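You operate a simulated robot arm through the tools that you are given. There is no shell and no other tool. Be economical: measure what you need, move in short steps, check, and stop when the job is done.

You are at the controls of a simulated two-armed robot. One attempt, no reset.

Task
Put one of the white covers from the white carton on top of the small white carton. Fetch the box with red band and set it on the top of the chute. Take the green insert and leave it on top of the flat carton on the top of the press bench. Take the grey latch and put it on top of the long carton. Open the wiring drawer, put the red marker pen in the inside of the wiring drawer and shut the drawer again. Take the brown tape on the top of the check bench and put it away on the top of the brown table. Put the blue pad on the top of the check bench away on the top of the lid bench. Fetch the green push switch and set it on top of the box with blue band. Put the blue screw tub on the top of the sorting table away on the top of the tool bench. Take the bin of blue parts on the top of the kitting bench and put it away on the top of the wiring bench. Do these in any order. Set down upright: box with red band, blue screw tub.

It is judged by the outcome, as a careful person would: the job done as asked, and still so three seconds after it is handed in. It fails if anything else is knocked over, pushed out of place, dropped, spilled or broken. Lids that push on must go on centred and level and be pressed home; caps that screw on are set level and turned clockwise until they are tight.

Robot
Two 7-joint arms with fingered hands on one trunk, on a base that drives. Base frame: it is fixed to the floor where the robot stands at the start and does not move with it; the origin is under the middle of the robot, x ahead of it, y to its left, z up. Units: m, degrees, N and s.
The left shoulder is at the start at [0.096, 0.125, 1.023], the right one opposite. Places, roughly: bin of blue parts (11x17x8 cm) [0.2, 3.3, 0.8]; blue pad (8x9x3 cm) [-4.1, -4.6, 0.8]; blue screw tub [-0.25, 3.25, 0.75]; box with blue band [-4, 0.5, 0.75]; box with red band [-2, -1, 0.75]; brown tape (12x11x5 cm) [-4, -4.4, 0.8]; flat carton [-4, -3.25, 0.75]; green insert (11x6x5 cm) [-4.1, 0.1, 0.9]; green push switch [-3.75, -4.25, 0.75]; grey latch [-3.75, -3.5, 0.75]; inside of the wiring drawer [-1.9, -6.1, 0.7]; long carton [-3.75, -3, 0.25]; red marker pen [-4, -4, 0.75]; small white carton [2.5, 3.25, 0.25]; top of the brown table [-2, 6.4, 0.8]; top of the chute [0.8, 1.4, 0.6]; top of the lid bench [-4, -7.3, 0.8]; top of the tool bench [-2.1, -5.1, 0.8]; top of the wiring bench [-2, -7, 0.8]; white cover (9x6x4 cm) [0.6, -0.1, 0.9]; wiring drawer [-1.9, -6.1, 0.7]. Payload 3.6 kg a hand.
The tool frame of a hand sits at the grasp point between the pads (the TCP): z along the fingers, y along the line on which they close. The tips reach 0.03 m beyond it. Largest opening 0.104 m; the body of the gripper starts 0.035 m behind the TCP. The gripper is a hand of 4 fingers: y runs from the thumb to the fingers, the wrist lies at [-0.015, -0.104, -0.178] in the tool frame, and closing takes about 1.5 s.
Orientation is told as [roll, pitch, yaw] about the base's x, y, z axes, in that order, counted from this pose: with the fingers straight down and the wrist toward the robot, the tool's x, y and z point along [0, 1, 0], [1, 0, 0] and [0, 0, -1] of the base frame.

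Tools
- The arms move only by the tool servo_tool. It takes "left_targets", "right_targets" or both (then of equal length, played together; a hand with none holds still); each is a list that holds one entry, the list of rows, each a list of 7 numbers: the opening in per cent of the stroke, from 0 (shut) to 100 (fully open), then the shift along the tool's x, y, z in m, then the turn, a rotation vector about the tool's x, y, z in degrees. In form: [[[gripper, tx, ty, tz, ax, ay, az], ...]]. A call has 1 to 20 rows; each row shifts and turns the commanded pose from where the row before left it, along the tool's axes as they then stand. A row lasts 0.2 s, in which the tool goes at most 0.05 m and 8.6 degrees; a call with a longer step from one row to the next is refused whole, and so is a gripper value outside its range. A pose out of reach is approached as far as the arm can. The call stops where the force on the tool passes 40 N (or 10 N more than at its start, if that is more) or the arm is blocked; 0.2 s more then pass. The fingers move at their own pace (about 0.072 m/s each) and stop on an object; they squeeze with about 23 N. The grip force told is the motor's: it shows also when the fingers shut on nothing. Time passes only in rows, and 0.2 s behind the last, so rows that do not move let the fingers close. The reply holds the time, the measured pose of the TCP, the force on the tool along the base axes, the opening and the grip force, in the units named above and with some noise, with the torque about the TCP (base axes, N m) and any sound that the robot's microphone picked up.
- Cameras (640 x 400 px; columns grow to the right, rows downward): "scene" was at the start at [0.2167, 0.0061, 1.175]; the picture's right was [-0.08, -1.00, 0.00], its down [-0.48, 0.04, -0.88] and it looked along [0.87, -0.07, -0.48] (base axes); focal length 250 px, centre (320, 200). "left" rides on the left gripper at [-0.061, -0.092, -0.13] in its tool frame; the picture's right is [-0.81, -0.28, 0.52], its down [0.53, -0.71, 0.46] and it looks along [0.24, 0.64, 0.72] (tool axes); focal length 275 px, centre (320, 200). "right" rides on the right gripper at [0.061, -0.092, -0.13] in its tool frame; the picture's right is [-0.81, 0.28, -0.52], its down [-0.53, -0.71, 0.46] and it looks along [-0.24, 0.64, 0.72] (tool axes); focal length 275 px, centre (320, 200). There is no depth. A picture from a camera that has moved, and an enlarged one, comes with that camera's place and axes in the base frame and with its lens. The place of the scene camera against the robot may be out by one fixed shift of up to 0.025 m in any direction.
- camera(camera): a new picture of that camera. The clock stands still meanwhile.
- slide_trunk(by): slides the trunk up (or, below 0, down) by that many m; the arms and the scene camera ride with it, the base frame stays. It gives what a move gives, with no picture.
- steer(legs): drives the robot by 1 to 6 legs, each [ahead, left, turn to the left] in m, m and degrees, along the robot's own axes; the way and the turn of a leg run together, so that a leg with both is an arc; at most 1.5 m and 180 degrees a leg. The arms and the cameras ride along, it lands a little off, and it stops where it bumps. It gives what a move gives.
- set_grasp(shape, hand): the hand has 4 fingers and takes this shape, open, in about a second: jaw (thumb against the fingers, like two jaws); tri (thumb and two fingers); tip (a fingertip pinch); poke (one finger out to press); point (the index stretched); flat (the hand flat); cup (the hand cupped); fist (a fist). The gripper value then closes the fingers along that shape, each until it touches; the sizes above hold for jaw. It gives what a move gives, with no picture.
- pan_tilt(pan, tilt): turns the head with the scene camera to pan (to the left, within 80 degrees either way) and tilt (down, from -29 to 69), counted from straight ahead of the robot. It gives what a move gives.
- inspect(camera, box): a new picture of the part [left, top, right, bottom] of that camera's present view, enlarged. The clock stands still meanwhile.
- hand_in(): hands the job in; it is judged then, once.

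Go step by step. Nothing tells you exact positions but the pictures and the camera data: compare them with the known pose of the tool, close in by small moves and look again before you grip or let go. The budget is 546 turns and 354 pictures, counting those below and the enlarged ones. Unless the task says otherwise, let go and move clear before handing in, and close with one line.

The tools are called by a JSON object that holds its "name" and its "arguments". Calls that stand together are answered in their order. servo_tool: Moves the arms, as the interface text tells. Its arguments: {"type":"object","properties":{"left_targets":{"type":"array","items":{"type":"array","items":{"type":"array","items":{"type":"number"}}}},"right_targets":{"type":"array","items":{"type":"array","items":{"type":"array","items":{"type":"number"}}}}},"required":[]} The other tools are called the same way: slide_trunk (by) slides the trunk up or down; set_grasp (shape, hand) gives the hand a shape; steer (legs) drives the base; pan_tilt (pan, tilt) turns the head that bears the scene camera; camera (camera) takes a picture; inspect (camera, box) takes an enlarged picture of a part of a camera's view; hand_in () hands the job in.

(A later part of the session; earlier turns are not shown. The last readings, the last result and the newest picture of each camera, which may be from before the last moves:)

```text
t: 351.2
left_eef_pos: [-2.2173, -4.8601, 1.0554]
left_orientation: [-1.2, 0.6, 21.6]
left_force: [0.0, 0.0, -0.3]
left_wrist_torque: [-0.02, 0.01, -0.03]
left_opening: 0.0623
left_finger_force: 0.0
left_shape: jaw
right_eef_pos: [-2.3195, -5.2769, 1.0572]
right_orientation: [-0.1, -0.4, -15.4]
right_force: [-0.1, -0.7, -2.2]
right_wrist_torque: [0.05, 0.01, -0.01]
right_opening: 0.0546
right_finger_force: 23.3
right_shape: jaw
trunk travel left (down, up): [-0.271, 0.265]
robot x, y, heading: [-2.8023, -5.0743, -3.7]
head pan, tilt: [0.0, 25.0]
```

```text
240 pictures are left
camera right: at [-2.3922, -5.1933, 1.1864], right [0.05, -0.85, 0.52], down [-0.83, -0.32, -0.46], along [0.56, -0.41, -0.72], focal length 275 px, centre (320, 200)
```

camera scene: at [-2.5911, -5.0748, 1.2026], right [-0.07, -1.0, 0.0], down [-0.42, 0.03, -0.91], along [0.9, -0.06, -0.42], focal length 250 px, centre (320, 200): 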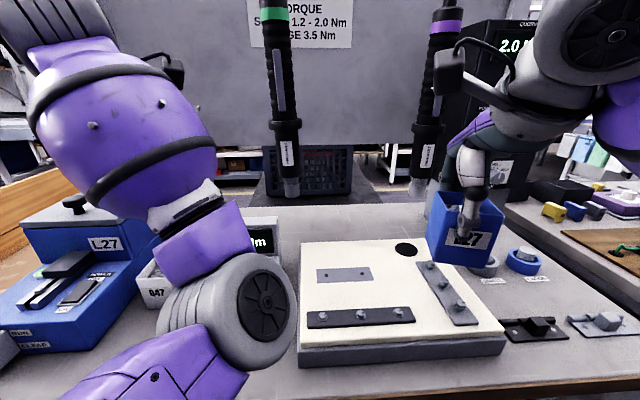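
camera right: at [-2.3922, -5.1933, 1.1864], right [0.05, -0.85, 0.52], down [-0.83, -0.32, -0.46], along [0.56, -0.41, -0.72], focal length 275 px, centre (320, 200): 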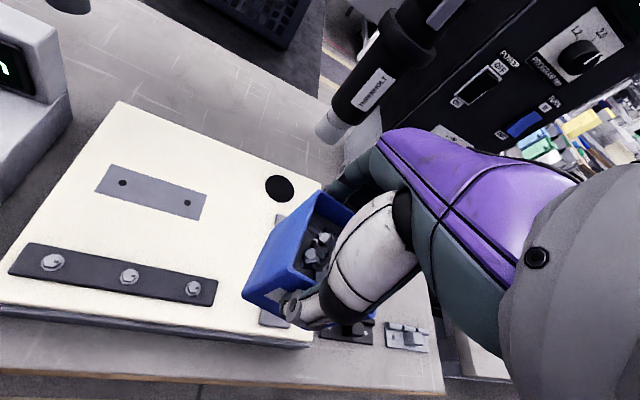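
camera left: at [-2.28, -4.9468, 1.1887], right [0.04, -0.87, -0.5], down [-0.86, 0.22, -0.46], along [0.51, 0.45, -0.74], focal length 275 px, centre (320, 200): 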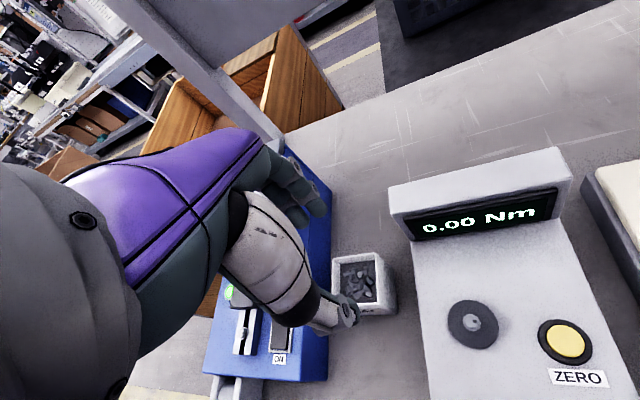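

There's a free spot behind the small white tub, between the blue fixture and the torque meter, near (-2.03, -4.825). I'll raise both hands a little and shift north so the right hand faces it.

{"name": "servo_tool", "arguments": {"left_targets": [[[60, 0, 0, -0.03, 0, 0, 0], [60, 0, 0, -0.03, 0, 0, 0], [60, 0, 0, -0.03, 0, 0, 0], [60, 0, 0, 0, 0, 0, 0]]], "right_targets": [[[0, 0, 0, -0.02, 0, 0, 0], [0, 0, 0, -0.02, 0, 0, 0], [0, 0, 0, -0.02, 0, 0, 0], [0, 0, 0, 0, 0, 0, 0]]]}}

{"name": "steer", "arguments": {"legs": [[0, 0, 3.8], [0, 0.36, 0], [0.08, 0, 0]]}}

{"name": "camera", "arguments": {"camera": "scene"}}

{"name": "camera", "arguments": {"camera": "right"}}

```text
t: 352.2
left_eef_pos: [-2.2185, -4.8589, 1.1452]
left_orientation: [-1.1, 0.7, 21.6]
left_force: [-0.8, 0.1, -0.3]
left_wrist_torque: [-0.01, -0.01, 0.01]
left_opening: 0.0619
left_finger_force: 0.1
left_shape: jaw
right_eef_pos: [-2.3183, -5.2778, 1.1179]
right_orientation: [-0.1, -0.3, -15.5]
right_force: [-0.6, -0.7, -1.9]
right_wrist_torque: [0.01, -0.01, -0.02]
right_opening: 0.0545
right_finger_force: 23.0
right_shape: jaw
trunk travel left (down, up): [-0.271, 0.265]
robot x, y, heading: [-2.8039, -5.0748, -3.9]
head pan, tilt: [0.0, 25.0]
```

```text
t: 355.7
left_eef_pos: [-2.1533, -4.4546, 1.1442]
left_orientation: [-1.2, 0.6, 25.3]
left_force: [0.2, -0.2, -0.4]
left_wrist_torque: [0.0, 0.04, -0.03]
left_opening: 0.062
left_finger_force: 0.0
left_shape: jaw
right_eef_pos: [-2.225, -4.8795, 1.1172]
right_orientation: [0.0, -0.3, -11.7]
right_force: [0.9, 0.8, -2.1]
right_wrist_torque: [0.03, 0.0, 0.02]
right_opening: 0.0548
right_finger_force: 23.0
right_shape: jaw
trunk travel left (down, up): [-0.271, 0.265]
robot x, y, heading: [-2.7227, -4.7043, 0.1]
head pan, tilt: [0.0, 25.0]
```

```text
239 pictures are left
camera scene: at [-2.5097, -4.6933, 1.2025], right [0.0, -1.0, 0.0], down [-0.42, 0.0, -0.91], along [0.91, 0.0, -0.42], focal length 250 px, centre (320, 200)
```

scene: 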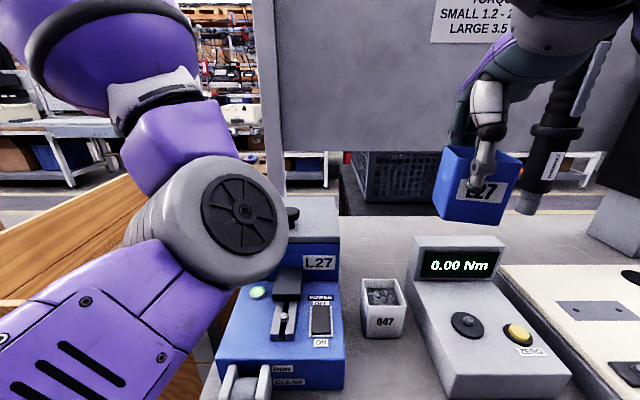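

```text
238 pictures are left
camera right: at [-2.3035, -4.7984, 1.2465], right [0.1, -0.85, 0.52], down [-0.8, -0.38, -0.46], along [0.59, -0.37, -0.72], focal length 275 px, centre (320, 200)
```

right: 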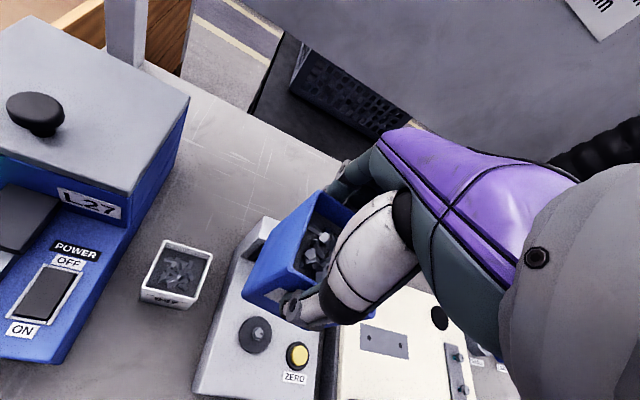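

The slot is about 20 cm wide. I'll move the tub over (-2.03, -4.82) and lower it partway.

{"name": "servo_tool", "arguments": {"right_targets": [[[0, 0.02, 0.02, 0, 0, 0, 0], [0, 0.02, 0.03, 0, 0, 0, 0], [0, 0.02, 0.03, 0, 0, 0, 0], [0, 0.02, 0.035, 0, 0, 0, 0], [0, 0.018, 0.035, 0, 0, 0, 0], [0, 0, 0.029, 0, 0, 0, 0], [0, 0, 0, 0.03, 0, 0, 0], [0, 0, 0, 0.03, 0, 0, 0], [0, 0, 0, 0.03, 0, 0, 0], [0, 0, 0, 0.03, 0, 0, 0], [0, 0, 0, 0.03, 0, 0, 0], [0, 0, 0, 0, 0, 0, 0]]]}}

{"name": "camera", "arguments": {"camera": "scene"}}

{"name": "camera", "arguments": {"camera": "right"}}

```text
t: 358.3
left_eef_pos: [-2.1541, -4.4546, 1.1459]
left_orientation: [-1.2, 0.6, 25.4]
left_force: [-0.3, 0.9, 0.0]
left_wrist_torque: [-0.01, 0.0, 0.0]
left_opening: 0.0622
left_finger_force: 0.0
left_shape: jaw
right_eef_pos: [-2.0309, -4.8185, 0.9678]
right_orientation: [-0.1, -0.4, -11.7]
right_force: [0.5, -0.6, -2.4]
right_wrist_torque: [0.02, 0.02, 0.0]
right_opening: 0.0544
right_finger_force: 22.7
right_shape: jaw
trunk travel left (down, up): [-0.271, 0.265]
robot x, y, heading: [-2.7244, -4.7047, 0.1]
head pan, tilt: [0.0, 25.0]
```

```text
237 pictures are left
camera scene: at [-2.5106, -4.6932, 1.2026], right [0.0, -1.0, 0.0], down [-0.42, 0.0, -0.91], along [0.91, 0.0, -0.42], focal length 250 px, centre (320, 200)
```

scene: 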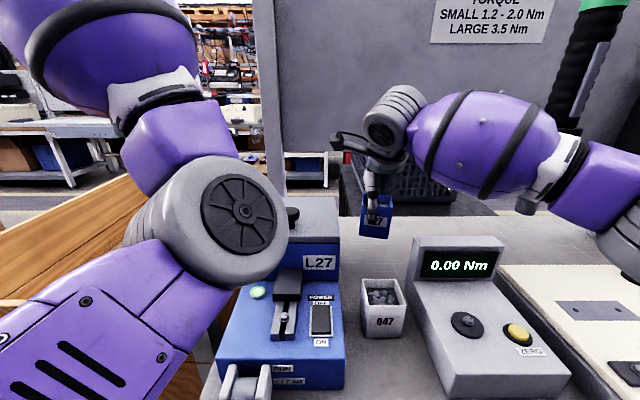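

```text
236 pictures are left
camera right: at [-2.1087, -4.7384, 1.0974], right [0.1, -0.85, 0.52], down [-0.8, -0.38, -0.46], along [0.59, -0.37, -0.72], focal length 275 px, centre (320, 200)
```

right: 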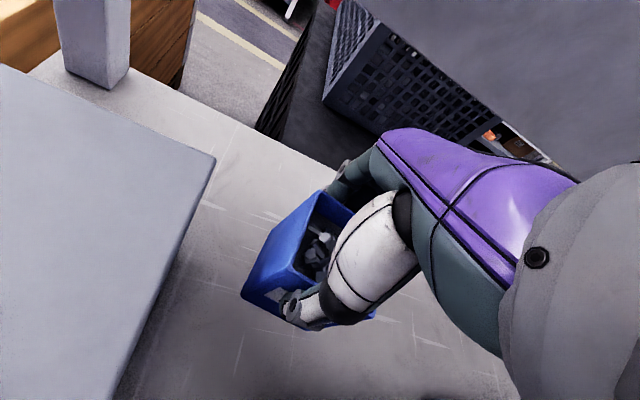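

{"name": "servo_tool", "arguments": {"right_targets": [[[0, 0, 0, 0.02, 0, 0, 0], [0, 0, 0, 0.02, 0, 0, 0], [0, 0, 0, 0.02, 0, 0, 0], [0, 0, 0, 0.012, 0, 0, 0], [0, 0, 0, 0.006, 0, 0, 0], [0, 0, 0, 0.005, 0, 0, 0], [0, 0, 0, 0.005, 0, 0, 0], [0, 0, 0, 0.005, 0, 0, 0], [0, 0, 0, 0.005, 0, 0, 0], [0, 0, 0, 0.005, 0, 0, 0], [0, 0, 0, 0, 0, 0, 0]]]}}

{"name": "camera", "arguments": {"camera": "right"}}

{"name": "inspect", "arguments": {"camera": "scene", "box": [300, 130, 480, 310]}}

```text
t: 360.7
left_eef_pos: [-2.1568, -4.4519, 1.1471]
left_orientation: [-1.2, 0.5, 25.3]
left_force: [0.3, 0.3, -0.2]
left_wrist_torque: [-0.04, 0.01, 0.02]
left_opening: 0.0622
left_finger_force: 0.0
left_shape: jaw
right_eef_pos: [-2.0298, -4.8176, 0.8691]
right_orientation: [0.1, -0.8, -11.6]
right_force: [2.7, -0.5, 27.3]
right_wrist_torque: [-0.07, 0.08, 0.01]
right_opening: 0.0553
right_finger_force: 23.2
right_shape: jaw
trunk travel left (down, up): [-0.271, 0.265]
robot x, y, heading: [-2.7251, -4.7079, -0.5]
head pan, tilt: [0.0, 25.0]
```

```text
235 pictures are left
camera right: at [-2.1094, -4.7392, 0.9992], right [0.1, -0.85, 0.52], down [-0.8, -0.38, -0.47], along [0.59, -0.37, -0.71], focal length 275 px, centre (320, 200)
```

right: 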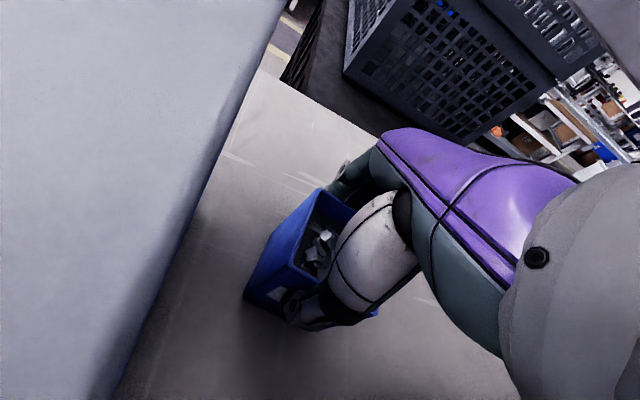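

```text
2.22 times, centred on (390, 220) of scene
camera zoom: at [-2.513, -4.6928, 1.2033], right [0.0, -1.0, 0.0], down [-0.42, 0.0, -0.91], along [0.91, 0.0, -0.42], focal length 556 px, centre (164, 156)
```

zoom: 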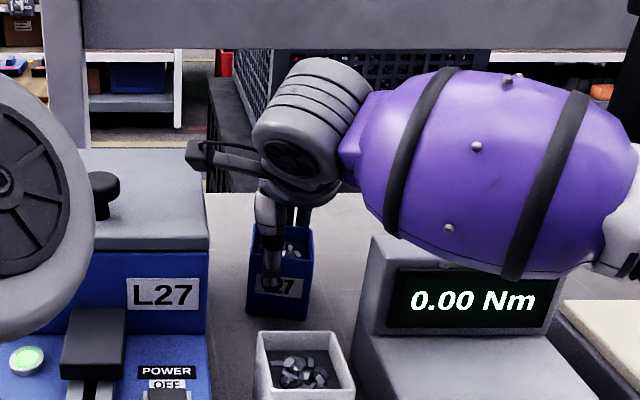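

The tub is on the bench. I'll ease up slightly, open, and lift away.

{"name": "servo_tool", "arguments": {"right_targets": [[[0, 0, 0, -0.004, 0, 0, 0], [40, 0, 0, -0.002, 0, 0, 0], [75, 0, 0, 0, 0, 0, 0], [85, 0, 0, 0, 0, 0, 0], [85, 0, 0, 0, 0, 0, 0], [85, 0, 0, -0.02, 0, 0, 0], [85, 0, 0, -0.03, 0, 0, 0], [85, 0, 0, -0.03, 0, 0, 0], [85, 0, 0, -0.03, 0, 0, 0], [85, 0, 0, -0.03, 0, 0, 0], [85, 0, 0, -0.03, 0, 0, 0], [85, 0, 0, -0.03, 0, 0, 0], [85, 0, 0, 0, 0, 0, 0]]]}}

{"name": "camera", "arguments": {"camera": "right"}}

```text
t: 363.5
left_eef_pos: [-2.1534, -4.4545, 1.1458]
left_orientation: [-1.1, 0.6, 25.4]
left_force: [-0.8, 0.0, -0.2]
left_wrist_torque: [0.02, 0.0, 0.01]
left_opening: 0.0622
left_finger_force: 0.1
left_shape: jaw
right_eef_pos: [-2.0315, -4.8177, 1.0713]
right_orientation: [-0.1, -0.3, -11.7]
right_force: [-0.5, -0.8, 0.7]
right_wrist_torque: [0.0, 0.04, 0.01]
right_opening: 0.088
right_finger_force: 0.1
right_shape: jaw
trunk travel left (down, up): [-0.271, 0.265]
robot x, y, heading: [-2.7238, -4.7052, -0.2]
head pan, tilt: [0.0, 25.0]
```

```text
233 pictures are left
camera right: at [-2.1092, -4.7382, 1.201], right [0.1, -0.85, 0.52], down [-0.8, -0.38, -0.46], along [0.59, -0.37, -0.72], focal length 275 px, centre (320, 200)
```

right: 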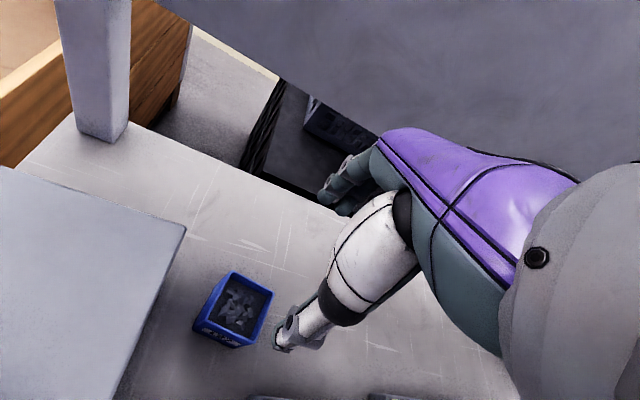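

The tub stands upright on the tool bench. Now I'll pull the right hand in, turn round to the check bench, and look.

{"name": "servo_tool", "arguments": {"right_targets": [[[100, -0.01, -0.04, 0, 0, 0, 0], [100, -0.01, -0.04, 0, 0, 0, 0], [100, -0.01, -0.04, 0, 0, 0, 0], [100, -0.01, -0.04, 0, 0, 0, 0], [100, 0, -0.03, 0, 0, 0, 6], [100, 0, 0, 0, 0, 0, 5.7]]], "left_targets": [[[100, 0, 0, 0, 0, 0, 6], [100, 0, 0, 0, 0, 0, 6], [100, 0, 0, 0, 0, 0, 6], [100, 0, 0, 0, 0, 0, 7], [100, 0, 0, 0, 0, 0, 0], [100, 0, 0, 0, 0, 0, 0]]]}}

{"name": "steer", "arguments": {"legs": [[-0.15, 0, 0], [0, 0, 180], [0, -0.35, 0]]}}

{"name": "pan_tilt", "arguments": {"pan": 0, "tilt": 30}}

{"name": "camera", "arguments": {"camera": "scene"}}

```text
t: 364.9
left_eef_pos: [-2.1523, -4.4495, 1.1484]
left_orientation: [-1.5, 0.0, 0.4]
left_force: [0.3, 0.1, 0.0]
left_wrist_torque: [0.01, 0.03, 0.01]
left_opening: 0.1036
left_finger_force: 0.1
left_shape: jaw
left hand out of reach, approached as far as the arm can: row 3
right_eef_pos: [-2.2257, -4.8206, 1.0721]
right_orientation: [0.0, -0.4, -23.4]
right_force: [-1.6, -0.1, 0.8]
right_wrist_torque: [-0.04, -0.01, 0.0]
right_opening: 0.1038
right_finger_force: 0.0
right_shape: jaw
trunk travel left (down, up): [-0.271, 0.265]
robot x, y, heading: [-2.7228, -4.7065, -0.4]
head pan, tilt: [0.0, 25.0]
```

```text
t: 375.5
left_eef_pos: [-3.4465, -4.617, 1.1469]
left_orientation: [-1.4, 0.1, -179.2]
left_force: [0.9, -0.1, 0.6]
left_wrist_torque: [0.0, -0.01, -0.01]
left_opening: 0.1036
left_finger_force: 0.0
left_shape: jaw
right_eef_pos: [-3.3753, -4.2471, 1.0712]
right_orientation: [-0.1, -0.5, 156.9]
right_force: [0.6, 0.4, -0.1]
right_wrist_torque: [0.0, 0.02, -0.02]
right_opening: 0.1038
right_finger_force: 0.1
right_shape: jaw
trunk travel left (down, up): [-0.271, 0.265]
robot x, y, heading: [-2.8751, -4.3595, -179.7]
head pan, tilt: [0.0, 25.0]
```

```text
t: 376.1
left_eef_pos: [-3.4471, -4.619, 1.1478]
left_orientation: [-1.4, 0.1, -179.1]
left_force: [0.2, 0.6, -0.2]
left_wrist_torque: [-0.03, -0.01, -0.01]
left_opening: 0.1038
left_finger_force: 0.1
left_shape: jaw
right_eef_pos: [-3.3747, -4.2471, 1.0694]
right_orientation: [0.0, -0.4, 157.0]
right_force: [-0.4, -0.4, -0.2]
right_wrist_torque: [0.0, 0.0, 0.0]
right_opening: 0.1037
right_finger_force: 0.1
right_shape: jaw
trunk travel left (down, up): [-0.271, 0.265]
robot x, y, heading: [-2.8784, -4.3583, -179.6]
head pan, tilt: [0.0, 30.0]
```

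```text
232 pictures are left
camera scene: at [-3.0945, -4.3467, 1.1947], right [0.0, 1.0, 0.0], down [0.5, 0.0, -0.87], along [-0.87, 0.0, -0.5], focal length 250 px, centre (320, 200)
```

scene: 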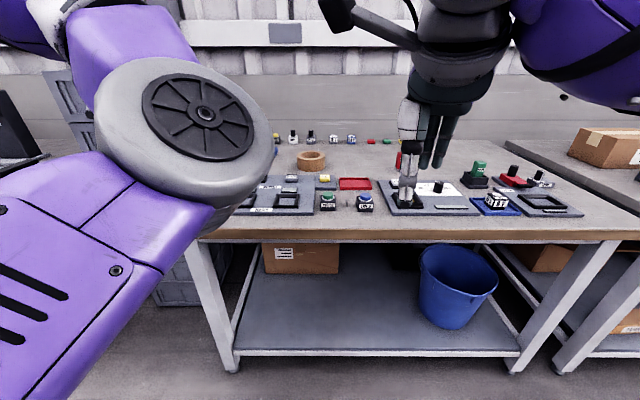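

{"name": "inspect", "arguments": {"camera": "scene", "box": [240, 120, 600, 250]}}

{"name": "camera", "arguments": {"camera": "left"}}

```text
1.78 times, centred on (420, 185) of scene
camera zoom: at [-3.0945, -4.3467, 1.1947], right [0.0, 1.0, 0.0], down [0.5, 0.0, -0.87], along [-0.87, 0.0, -0.5], focal length 445 px, centre (142, 227)
```

zoom: 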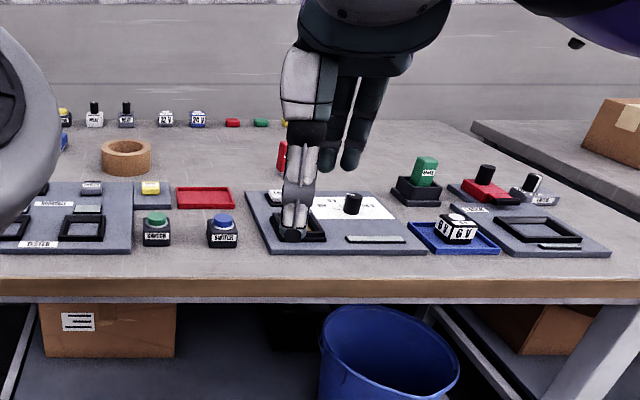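

```text
230 pictures are left
camera left: at [-3.3551, -4.5582, 1.2795], right [0.26, 0.83, -0.5], down [0.72, -0.51, -0.47], along [-0.64, -0.24, -0.73], focal length 275 px, centre (320, 200)
```

left: 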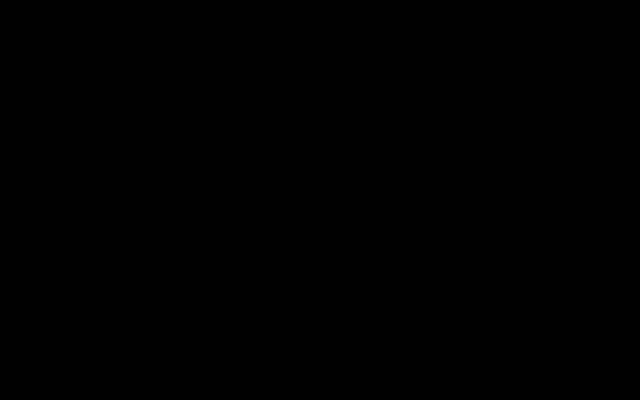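

The left picture came back black. I'll take it again, and move the hands to see better.

{"name": "servo_tool", "arguments": {"right_targets": [[[100, -0.04, 0, -0.01, 0, 0, -8], [100, -0.04, 0, -0.01, 0, 0, -8], [100, -0.04, 0, 0, 0, 0, -7], [100, -0.03, 0, 0, 0, 0, 0]]], "left_targets": [[[100, 0.03, 0, 0.02, 0, 0, 0], [100, 0.03, 0, 0.02, 0, 0, 0], [100, 0.03, 0, 0.02, 0, 0, 0], [100, 0, 0, 0.02, 0, 0, 0]]]}}

{"name": "camera", "arguments": {"camera": "left"}}

{"name": "camera", "arguments": {"camera": "scene"}}

```text
t: 377.1
left_eef_pos: [-3.4451, -4.7066, 1.0644]
left_orientation: [-1.3, 0.1, -179.3]
left_force: [0.0, 0.1, 0.1]
left_wrist_torque: [0.03, 0.0, 0.02]
left_opening: 0.1035
left_finger_force: 0.1
left_shape: jaw
right_eef_pos: [-3.3434, -4.1014, 1.0911]
right_orientation: [-0.1, -0.4, 180.0]
right_force: [0.7, -0.7, 0.7]
right_wrist_torque: [-0.02, -0.02, 0.03]
right_opening: 0.1039
right_finger_force: 0.0
right_shape: jaw
trunk travel left (down, up): [-0.271, 0.265]
robot x, y, heading: [-2.8744, -4.3582, -179.8]
head pan, tilt: [0.0, 30.0]
```

```text
229 pictures are left
camera left: at [-3.3543, -4.6456, 1.1963], right [0.26, 0.83, -0.5], down [0.72, -0.51, -0.47], along [-0.64, -0.24, -0.73], focal length 275 px, centre (320, 200)
```

left: 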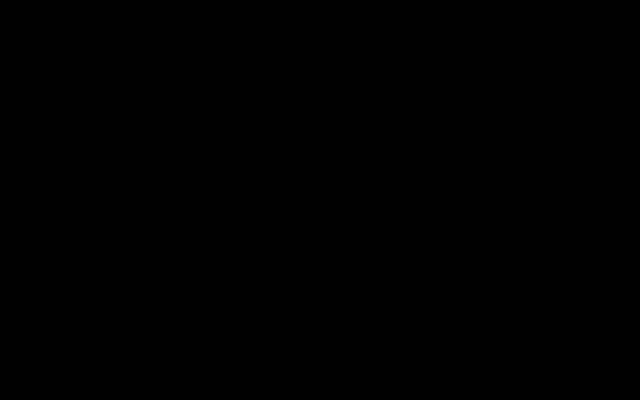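

```text
228 pictures are left
camera scene: at [-3.0946, -4.3461, 1.1947], right [0.0, 1.0, 0.0], down [0.5, 0.0, -0.87], along [-0.87, 0.0, -0.5], focal length 250 px, centre (320, 200)
```

scene: 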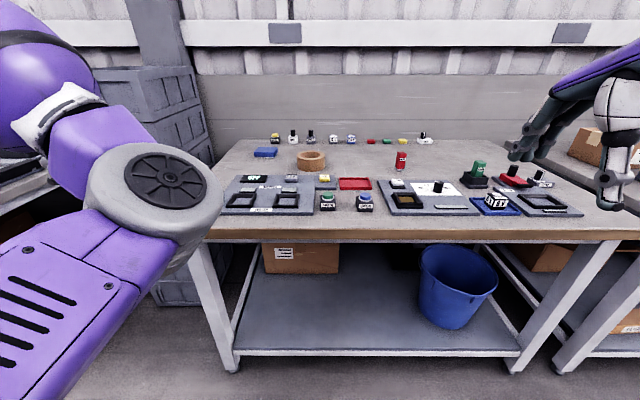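

The left camera has failed, so I'll rely on the right and scene cameras. On the check bench I see the blue pad (≈-4.15, -4.59), the brown tape ring (≈-4.03, -4.38), the upright red pen (≈-4.03, -4.02) and the green switch (≈-3.74, -4.32). First I'll drive closer to test the reach.

{"name": "steer", "arguments": {"legs": [[0.33, 0.0, 0]]}}

{"name": "pan_tilt", "arguments": {"pan": 0, "tilt": 35}}

{"name": "camera", "arguments": {"camera": "scene"}}

{"name": "camera", "arguments": {"camera": "right"}}

```text
t: 379.3
left_eef_pos: [-3.7749, -4.7109, 1.0627]
left_orientation: [-1.5, 0.1, -179.0]
left_force: [-0.3, -0.2, -0.7]
left_wrist_torque: [0.03, -0.03, -0.01]
left_opening: 0.1038
left_finger_force: 0.0
left_shape: jaw
right_eef_pos: [-3.6747, -4.1049, 1.0903]
right_orientation: [-0.1, -0.5, -179.9]
right_force: [-0.5, -0.2, 0.2]
right_wrist_torque: [0.0, 0.0, 0.01]
right_opening: 0.1039
right_finger_force: 0.1
right_shape: jaw
trunk travel left (down, up): [-0.271, 0.265]
robot x, y, heading: [-3.206, -4.3612, -179.7]
head pan, tilt: [0.0, 30.0]
```

```text
t: 380.0
left_eef_pos: [-3.7747, -4.71, 1.0636]
left_orientation: [-1.4, 0.0, -178.9]
left_force: [-0.5, 0.2, 0.2]
left_wrist_torque: [0.02, 0.02, 0.01]
left_opening: 0.1036
left_finger_force: 0.0
left_shape: jaw
right_eef_pos: [-3.6754, -4.1056, 1.0911]
right_orientation: [-0.1, -0.4, -179.9]
right_force: [-0.6, 0.6, -1.1]
right_wrist_torque: [0.01, -0.02, -0.01]
right_opening: 0.1038
right_finger_force: 0.0
right_shape: jaw
trunk travel left (down, up): [-0.271, 0.265]
robot x, y, heading: [-3.2082, -4.3629, -179.4]
head pan, tilt: [0.0, 35.0]
```

```text
227 pictures are left
camera scene: at [-3.4224, -4.3492, 1.1869], right [-0.01, 1.0, 0.0], down [0.57, 0.0, -0.82], along [-0.82, -0.01, -0.57], focal length 250 px, centre (320, 200)
```

scene: 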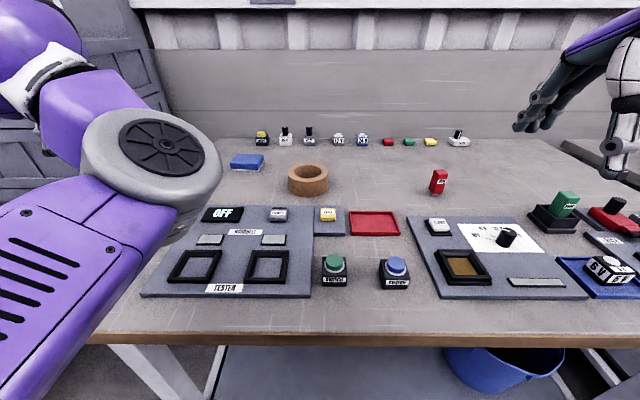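

```text
226 pictures are left
camera right: at [-3.582, -4.1665, 1.2205], right [-0.27, 0.81, 0.52], down [0.71, 0.53, -0.46], along [-0.65, 0.24, -0.72], focal length 275 px, centre (320, 200)
```

right: 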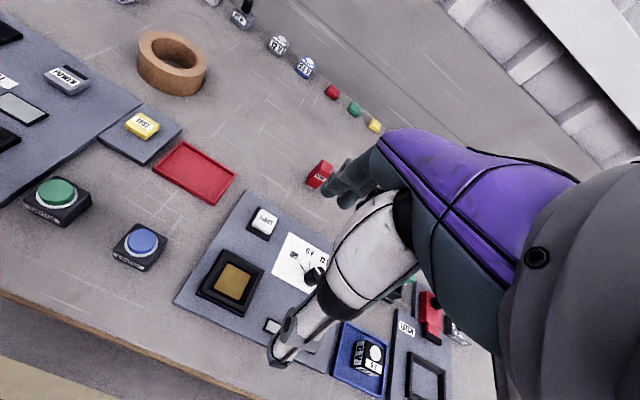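

{"name": "inspect", "arguments": {"camera": "right", "box": [260, 120, 400, 220]}}

{"name": "inspect", "arguments": {"camera": "scene", "box": [390, 150, 490, 220]}}

{"name": "inspect", "arguments": {"camera": "scene", "box": [210, 130, 360, 230]}}

```text
4.00 times, centred on (330, 170) of right
camera zoom: at [-3.582, -4.1665, 1.2205], right [-0.27, 0.81, 0.52], down [0.71, 0.53, -0.46], along [-0.65, 0.24, -0.72], focal length 1101 px, centre (280, 320)
```

zoom: 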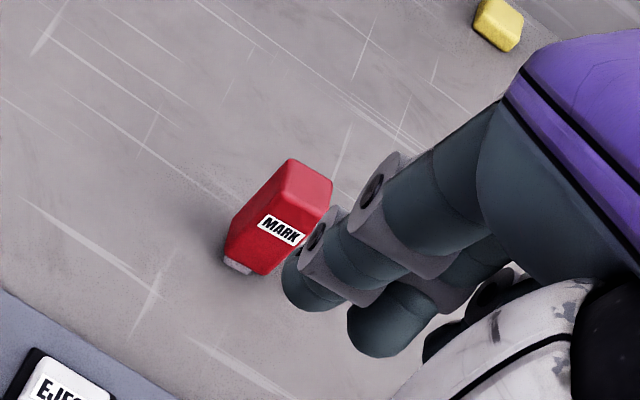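

```text
5.71 times, centred on (440, 185) of scene
camera zoom: at [-3.4224, -4.3492, 1.1869], right [-0.01, 1.0, 0.0], down [0.57, 0.0, -0.82], along [-0.82, -0.01, -0.57], focal length 1431 px, centre (-366, 286)
```

zoom: 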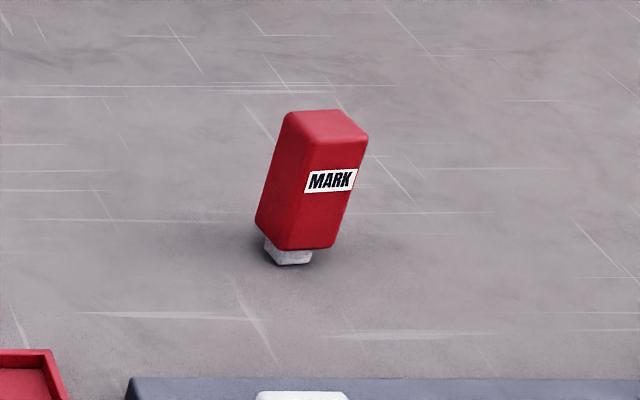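

```text
4.00 times, centred on (285, 180) of scene
camera zoom: at [-3.4224, -4.3492, 1.1869], right [-0.01, 1.0, 0.0], down [0.57, 0.0, -0.82], along [-0.82, -0.01, -0.57], focal length 1002 px, centre (460, 280)
```

zoom: 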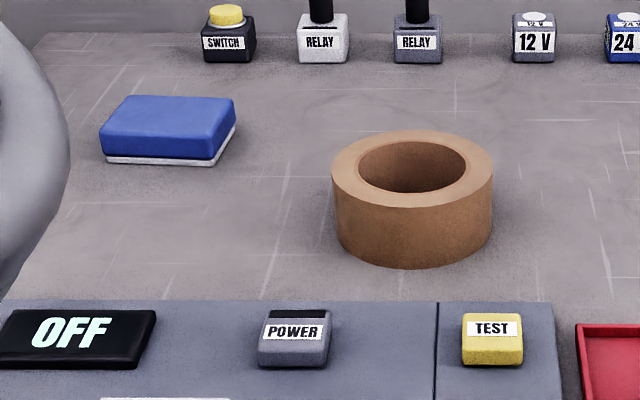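

The marker is a red block about 8 cm tall, standing at (-3.98, -4.06). I'll shift so the left hand can take it by dead reckoning, checked with the right camera.

{"name": "steer", "arguments": {"legs": [[0, -0.4, 0], [0.08, 0, 0]]}}

{"name": "camera", "arguments": {"camera": "scene"}}

{"name": "camera", "arguments": {"camera": "right"}}

{"name": "camera", "arguments": {"camera": "left"}}

```text
t: 383.1
left_eef_pos: [-3.8587, -4.3199, 1.0631]
left_orientation: [-1.4, 0.2, -179.1]
left_force: [0.6, 0.0, -0.5]
left_wrist_torque: [-0.01, 0.0, -0.01]
left_opening: 0.104
left_finger_force: 0.1
left_shape: jaw
right_eef_pos: [-3.7582, -3.7149, 1.0909]
right_orientation: [-0.1, -0.4, -180.0]
right_force: [0.3, 0.3, -1.1]
right_wrist_torque: [0.0, -0.03, -0.01]
right_opening: 0.1038
right_finger_force: 0.1
right_shape: jaw
trunk travel left (down, up): [-0.271, 0.265]
robot x, y, heading: [-3.2884, -3.9707, -179.6]
head pan, tilt: [0.0, 35.0]
```

```text
222 pictures are left
camera scene: at [-3.5061, -3.9588, 1.1867], right [-0.01, 1.0, 0.0], down [0.57, 0.0, -0.82], along [-0.82, -0.01, -0.57], focal length 250 px, centre (320, 200)
```

scene: 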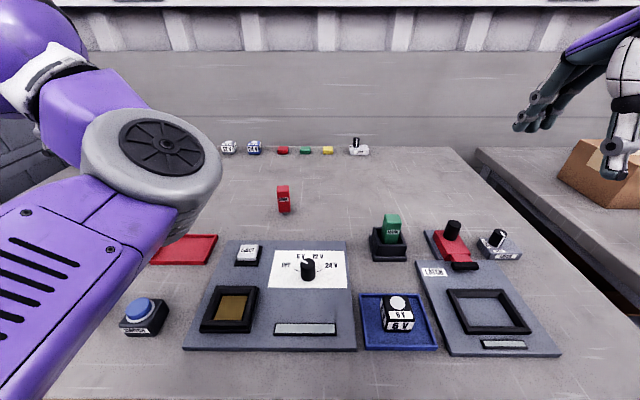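

```text
221 pictures are left
camera right: at [-3.6656, -3.7759, 1.2202], right [-0.27, 0.81, 0.52], down [0.71, 0.53, -0.46], along [-0.65, 0.25, -0.72], focal length 275 px, centre (320, 200)
```

right: 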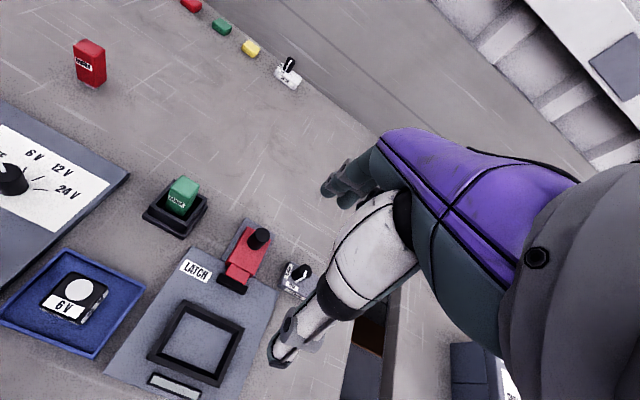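

```text
220 pictures are left
camera left: at [-3.7675, -4.2588, 1.1962], right [0.26, 0.83, -0.5], down [0.72, -0.51, -0.47], along [-0.64, -0.24, -0.73], focal length 275 px, centre (320, 200)
```

left: 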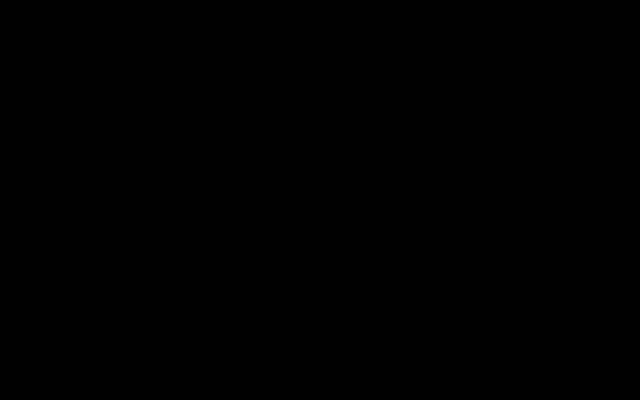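

The marker is confirmed at (-3.98, -4.06), and the grey latch sits at about (-3.85, -3.63). I'll bring the left hand over the marker.

{"name": "servo_tool", "arguments": {"left_targets": [[[100, -0.04, 0.01, 0, 0, 0, 0], [100, -0.04, 0.017, 0, 0, 0, 0], [100, -0.04, 0.018, 0, 0, 0, 0], [100, -0.04, 0.018, 0, 0, 0, 0], [100, -0.04, 0.018, 0, 0, 0, 0], [100, -0.04, 0.018, 0.02, 0, 0, 0], [100, -0.02, 0.018, 0.03, 0, 0, 0], [100, 0, 0, 0.03, 0, 0, 0], [100, 0, 0, 0.03, 0, 0, 0], [100, 0, 0, 0, 0, 0, 0]]]}}

{"name": "camera", "arguments": {"camera": "scene"}}

{"name": "camera", "arguments": {"camera": "right"}}

```text
t: 385.3
left_eef_pos: [-3.9773, -4.0588, 0.959]
left_orientation: [-1.4, 0.2, -178.9]
left_force: [-0.5, -0.4, -0.1]
left_wrist_torque: [-0.01, 0.04, -0.01]
left_opening: 0.1035
left_finger_force: 0.0
left_shape: jaw
right_eef_pos: [-3.7571, -3.7166, 1.0917]
right_orientation: [-0.1, -0.4, -180.0]
right_force: [-0.1, 0.8, -0.4]
right_wrist_torque: [0.01, 0.01, 0.01]
right_opening: 0.1039
right_finger_force: 0.0
right_shape: jaw
trunk travel left (down, up): [-0.271, 0.265]
robot x, y, heading: [-3.292, -3.9723, -179.8]
head pan, tilt: [0.0, 35.0]
```

```text
219 pictures are left
camera scene: at [-3.5052, -3.9587, 1.1869], right [-0.01, 1.0, 0.0], down [0.57, 0.0, -0.82], along [-0.82, -0.01, -0.57], focal length 250 px, centre (320, 200)
```

scene: 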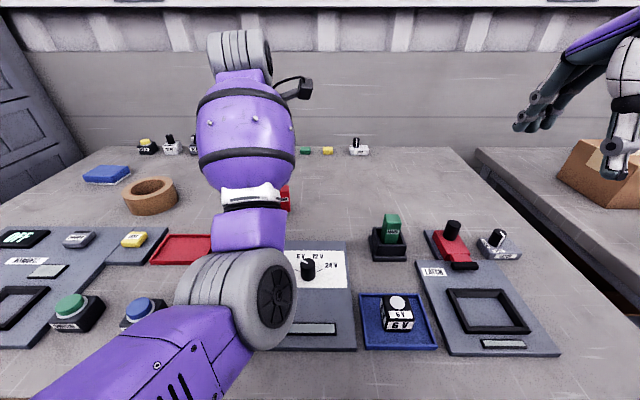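

```text
218 pictures are left
camera right: at [-3.6646, -3.7758, 1.2205], right [-0.27, 0.81, 0.52], down [0.71, 0.53, -0.46], along [-0.65, 0.25, -0.72], focal length 275 px, centre (320, 200)
```

right: 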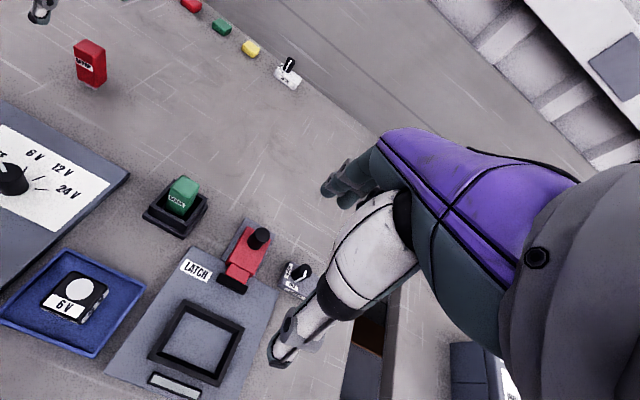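

The thumb shows up where predicted, so my numbers agree. I'll descend around the marker and close.

{"name": "servo_tool", "arguments": {"left_targets": [[[100, 0, 0, 0.03, 0, 0, 0], [100, 0, 0, 0.03, 0, 0, 0], [100, 0, 0, 0.03, 0, 0, 0], [100, 0, 0, 0.022, 0, 0, 0], [60, 0, 0, 0, 0, 0, 0], [20, 0, 0, 0, 0, 0, 0], [0, 0, 0, 0, 0, 0, 0], [0, 0, 0, 0, 0, 0, 0], [0, 0, 0, 0, 0, 0, 0], [0, 0, 0, 0, 0, 0, 0], [0, 0, 0, 0, 0, 0, 0]]]}}

{"name": "inspect", "arguments": {"camera": "right", "box": [0, 0, 240, 160]}}

```text
t: 387.7
left_eef_pos: [-3.9789, -4.057, 0.8458]
left_orientation: [-1.4, 0.0, -179.1]
left_force: [-0.5, -0.4, -0.1]
left_wrist_torque: [0.07, 0.0, 0.0]
left_opening: 0.0231
left_finger_force: 22.8
left_shape: jaw
right_eef_pos: [-3.758, -3.7154, 1.0899]
right_orientation: [-0.1, -0.4, -180.0]
right_force: [-0.2, 0.0, 0.8]
right_wrist_torque: [-0.01, -0.05, 0.02]
right_opening: 0.1039
right_finger_force: 0.0
right_shape: jaw
trunk travel left (down, up): [-0.271, 0.265]
robot x, y, heading: [-3.291, -3.9684, -179.7]
head pan, tilt: [0.0, 35.0]
```

```text
2.50 times, centred on (120, 80) of right
camera zoom: at [-3.6647, -3.7759, 1.2205], right [-0.27, 0.81, 0.52], down [0.71, 0.53, -0.46], along [-0.65, 0.25, -0.72], focal length 688 px, centre (820, 500)
```

zoom: 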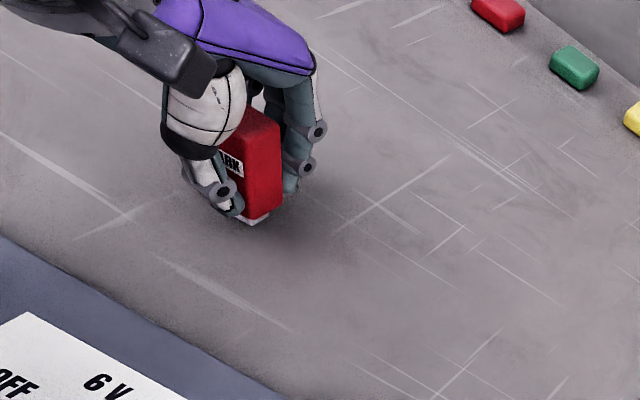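

I have the marker. I'll lift it and retract, then move to the bench's south-east corner to reach the pad with the right hand.

{"name": "servo_tool", "arguments": {"left_targets": [[[0, 0, 0, -0.02, 0, 0, 0], [0, 0, 0, -0.04, 0, 0, 0], [0, 0, 0, -0.04, 0, 0, 0], [0, 0, 0, -0.04, 0, 0, 0], [0, 0.02, -0.03, -0.03, 0, 0, 0], [0, 0.03, -0.03, 0, 0, 0, 0], [0, 0.03, -0.03, 0, 0, 0, 0], [0, 0.03, -0.03, 0, 0, 0, 0]]]}}

{"name": "steer", "arguments": {"legs": [[-0.35, 0, 0], [0, 1.05, 0], [0, 0, -25]]}}

{"name": "camera", "arguments": {"camera": "scene"}}

{"name": "camera", "arguments": {"camera": "right"}}

```text
t: 389.5
left_eef_pos: [-3.8907, -4.1786, 1.0059]
left_orientation: [-1.5, 0.0, -179.1]
left_force: [-0.2, 0.4, -0.9]
left_wrist_torque: [0.02, -0.04, -0.01]
left_opening: 0.0233
left_finger_force: 22.6
left_shape: jaw
left hand out of reach, approached as far as the arm can: row 7, 8
right_eef_pos: [-3.7573, -3.7147, 1.0909]
right_orientation: [-0.1, -0.4, -180.0]
right_force: [0.2, -0.2, 0.1]
right_wrist_torque: [0.07, -0.01, -0.01]
right_opening: 0.104
right_finger_force: 0.1
right_shape: jaw
trunk travel left (down, up): [-0.271, 0.265]
robot x, y, heading: [-3.2871, -3.9704, -179.6]
head pan, tilt: [0.0, 35.0]
```

```text
t: 398.0
left_eef_pos: [-3.577, -4.9307, 1.0065]
left_orientation: [-1.5, 0.1, 154.4]
left_force: [0.0, -0.3, -1.2]
left_wrist_torque: [-0.03, 0.0, 0.03]
left_opening: 0.0231
left_finger_force: 22.9
left_shape: jaw
right_eef_pos: [-3.2485, -4.5778, 1.0912]
right_orientation: [-0.1, -0.4, 153.5]
right_force: [0.0, 0.1, -0.2]
right_wrist_torque: [0.02, 0.01, 0.02]
right_opening: 0.1036
right_finger_force: 0.0
right_shape: jaw
trunk travel left (down, up): [-0.271, 0.265]
robot x, y, heading: [-2.9423, -5.0146, 153.8]
head pan, tilt: [0.0, 35.0]
```

```text
216 pictures are left
camera scene: at [-3.1396, -4.9082, 1.1869], right [0.44, 0.9, 0.0], down [0.51, -0.25, -0.82], along [-0.73, 0.36, -0.57], focal length 250 px, centre (320, 200)
```

scene: 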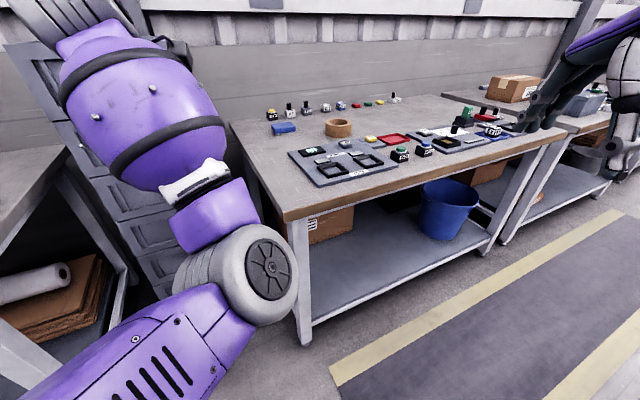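

```text
215 pictures are left
camera right: at [-3.1944, -4.6727, 1.2205], right [0.12, 0.84, 0.52], down [0.87, 0.16, -0.46], along [-0.47, 0.51, -0.72], focal length 275 px, centre (320, 200)
```

right: 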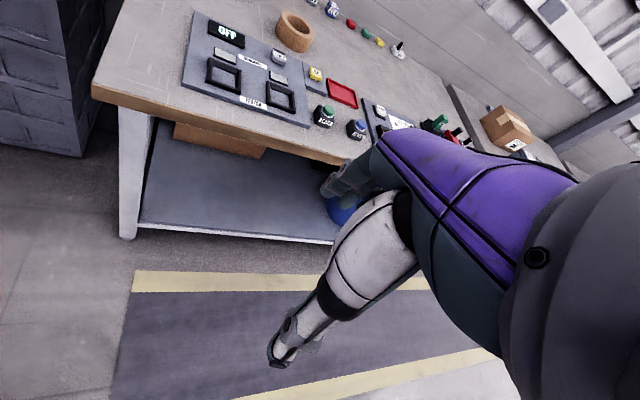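

The left hand would come close to the crates, so I'll raise and pull it back first, then move in.

{"name": "servo_tool", "arguments": {"left_targets": [[[0, 0, 0, -0.04, 0, 0, 0], [0, 0, 0, -0.04, 0, 0, 0], [0, 0, -0.02, -0.04, 0, 0, 0], [0, 0, -0.03, -0.03, 0, 0, 0], [0, 0, -0.03, -0.03, 0, 0, 0], [0, 0, -0.03, -0.02, 0, 0, 0], [0, 0, -0.03, 0, 0, 0, 0], [0, 0, 0, 0, 0, 0, 0]]]}}

{"name": "steer", "arguments": {"legs": [[0.45, 0, 0]]}}

{"name": "camera", "arguments": {"camera": "scene"}}

{"name": "camera", "arguments": {"camera": "right"}}

```text
t: 399.8
left_eef_pos: [-3.5362, -5.0116, 1.2285]
left_orientation: [-1.4, 0.1, 154.3]
left_force: [-0.2, -0.2, -0.9]
left_wrist_torque: [-0.02, 0.0, 0.02]
left_opening: 0.0231
left_finger_force: 22.2
left_shape: jaw
left hand out of reach, approached as far as the arm can: row 1, 3, 4, 5, 6, 7
right_eef_pos: [-3.25, -4.5774, 1.0913]
right_orientation: [-0.1, -0.4, 153.4]
right_force: [-0.2, 0.5, -0.6]
right_wrist_torque: [-0.01, 0.01, 0.02]
right_opening: 0.1037
right_finger_force: 0.0
right_shape: jaw
trunk travel left (down, up): [-0.271, 0.265]
robot x, y, heading: [-2.9441, -5.0114, 153.9]
head pan, tilt: [0.0, 35.0]
```

```text
t: 402.5
left_eef_pos: [-3.9352, -4.8213, 1.2283]
left_orientation: [-1.4, 0.2, 154.9]
left_force: [-0.2, -0.2, -0.9]
left_wrist_torque: [0.01, 0.01, -0.02]
left_opening: 0.0232
left_finger_force: 23.5
left_shape: jaw
right_eef_pos: [-3.6519, -4.3849, 1.0905]
right_orientation: [-0.1, -0.3, 153.8]
right_force: [0.2, 0.6, 0.6]
right_wrist_torque: [-0.01, -0.02, 0.0]
right_opening: 0.1037
right_finger_force: 0.0
right_shape: jaw
trunk travel left (down, up): [-0.271, 0.265]
robot x, y, heading: [-3.3437, -4.8211, 154.1]
head pan, tilt: [0.0, 35.0]
```

```text
214 pictures are left
camera scene: at [-3.5393, -4.715, 1.1868], right [0.44, 0.9, 0.0], down [0.52, -0.25, -0.82], along [-0.74, 0.36, -0.57], focal length 250 px, centre (320, 200)
```

scene: 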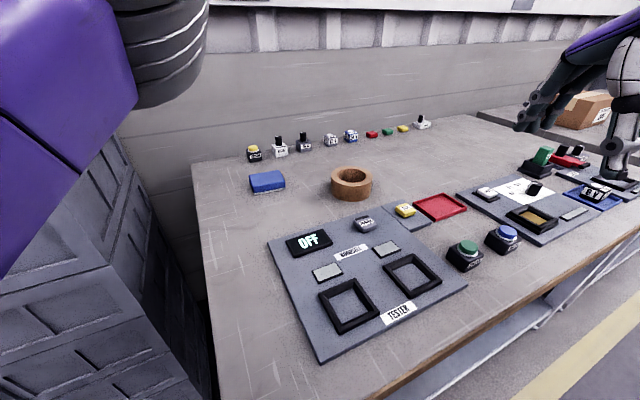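

```text
213 pictures are left
camera right: at [-3.5959, -4.48, 1.2203], right [0.11, 0.85, 0.52], down [0.87, 0.17, -0.46], along [-0.47, 0.51, -0.72], focal length 275 px, centre (320, 200)
```

right: 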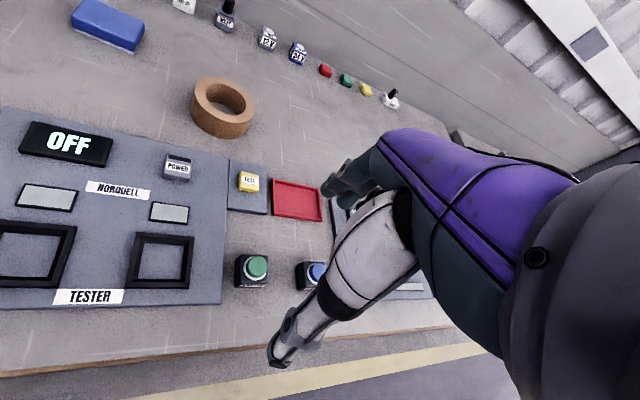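

The pad is at (-4.147, -4.606). I'll step diagonally into the pocket by the crates so the right hand can reach it.

{"name": "steer", "arguments": {"legs": [[0.0, 0.28, 0], [0.11, 0, 0]]}}

{"name": "camera", "arguments": {"camera": "right"}}

{"name": "camera", "arguments": {"camera": "scene"}}

```text
t: 405.3
left_eef_pos: [-4.1557, -5.023, 1.2281]
left_orientation: [-1.3, 0.1, 154.9]
left_force: [-0.3, -0.4, -1.2]
left_wrist_torque: [-0.05, -0.03, 0.03]
left_opening: 0.0231
left_finger_force: 23.2
left_shape: jaw
right_eef_pos: [-3.8719, -4.5884, 1.09]
right_orientation: [-0.1, -0.4, 153.8]
right_force: [-0.7, 0.2, 0.0]
right_wrist_torque: [-0.02, 0.0, -0.02]
right_opening: 0.1037
right_finger_force: 0.1
right_shape: jaw
trunk travel left (down, up): [-0.271, 0.265]
robot x, y, heading: [-3.5654, -5.0239, 153.9]
head pan, tilt: [0.0, 35.0]
```

```text
212 pictures are left
camera right: at [-3.8161, -4.6823, 1.2203], right [0.11, 0.85, 0.52], down [0.87, 0.17, -0.46], along [-0.47, 0.51, -0.72], focal length 275 px, centre (320, 200)
```

right: 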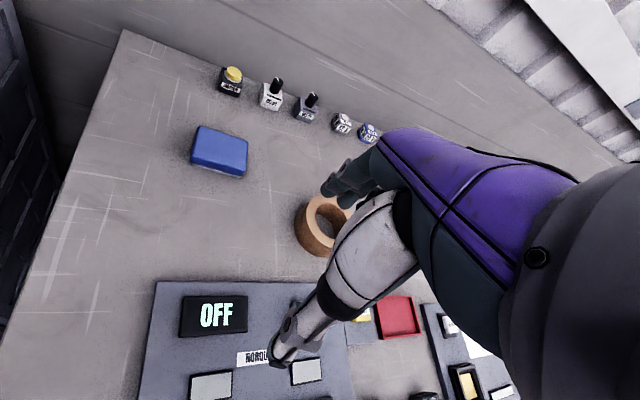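

```text
211 pictures are left
camera scene: at [-3.7595, -4.9173, 1.1867], right [0.43, 0.9, 0.0], down [0.52, -0.25, -0.82], along [-0.74, 0.36, -0.57], focal length 250 px, centre (320, 200)
```

scene: 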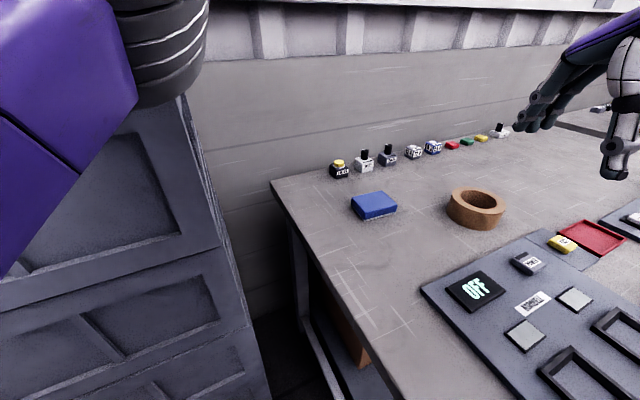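

The pad is centred at (-4.14, -4.597) with sides nearly along x/y. I'll line up the right hand over it.

{"name": "servo_tool", "arguments": {"right_targets": [[[100, 0, 0, 0, 0, 0, -7], [100, 0, 0, 0, 0, 0, -7], [100, 0, 0, 0, 0, 0, -5], [100, 0.005, 0.033, 0, 0, 0, 0], [100, 0.005, 0.033, 0, 0, 0, 0], [100, 0.005, 0.033, 0, 0, 0, 0], [100, 0.005, 0.033, 0.02, 0, 0, 0], [100, 0.005, 0.033, 0.02, 0, 0, 0], [100, 0.005, 0.033, 0.02, 0, 0, 0], [100, 0.005, 0.033, 0.03, 0, 0, 0], [100, 0.006, 0.034, 0.03, 0, 0, 0], [100, 0, 0, 0.03, 0, 0, 0], [100, 0, 0, 0, 0, 0, 0]]]}}

{"name": "camera", "arguments": {"camera": "right"}}

{"name": "camera", "arguments": {"camera": "scene"}}

```text
t: 408.1
left_eef_pos: [-4.1556, -5.0246, 1.2275]
left_orientation: [-1.4, 0.2, 154.8]
left_force: [0.6, 0.6, -0.7]
left_wrist_torque: [0.04, -0.01, 0.0]
left_opening: 0.0229
left_finger_force: 22.7
left_shape: jaw
right_eef_pos: [-4.1409, -4.5918, 0.9421]
right_orientation: [-0.3, -0.4, 172.8]
right_force: [0.5, -0.2, 0.3]
right_wrist_torque: [0.05, 0.0, 0.03]
right_opening: 0.1038
right_finger_force: 0.1
right_shape: jaw
trunk travel left (down, up): [-0.271, 0.265]
robot x, y, heading: [-3.5633, -5.0236, 154.2]
head pan, tilt: [0.0, 35.0]
```

```text
210 pictures are left
camera right: at [-4.056, -4.6638, 1.071], right [-0.17, 0.84, 0.52], down [0.77, 0.44, -0.46], along [-0.61, 0.33, -0.72], focal length 275 px, centre (320, 200)
```

right: 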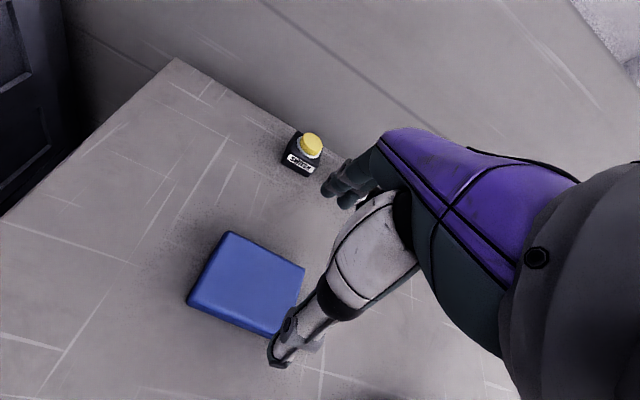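

```text
209 pictures are left
camera scene: at [-3.7589, -4.9179, 1.1869], right [0.43, 0.9, 0.0], down [0.52, -0.25, -0.82], along [-0.74, 0.36, -0.57], focal length 250 px, centre (320, 200)
```

scene: 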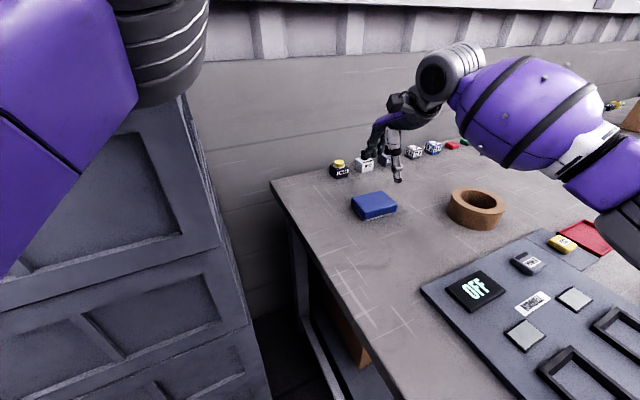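

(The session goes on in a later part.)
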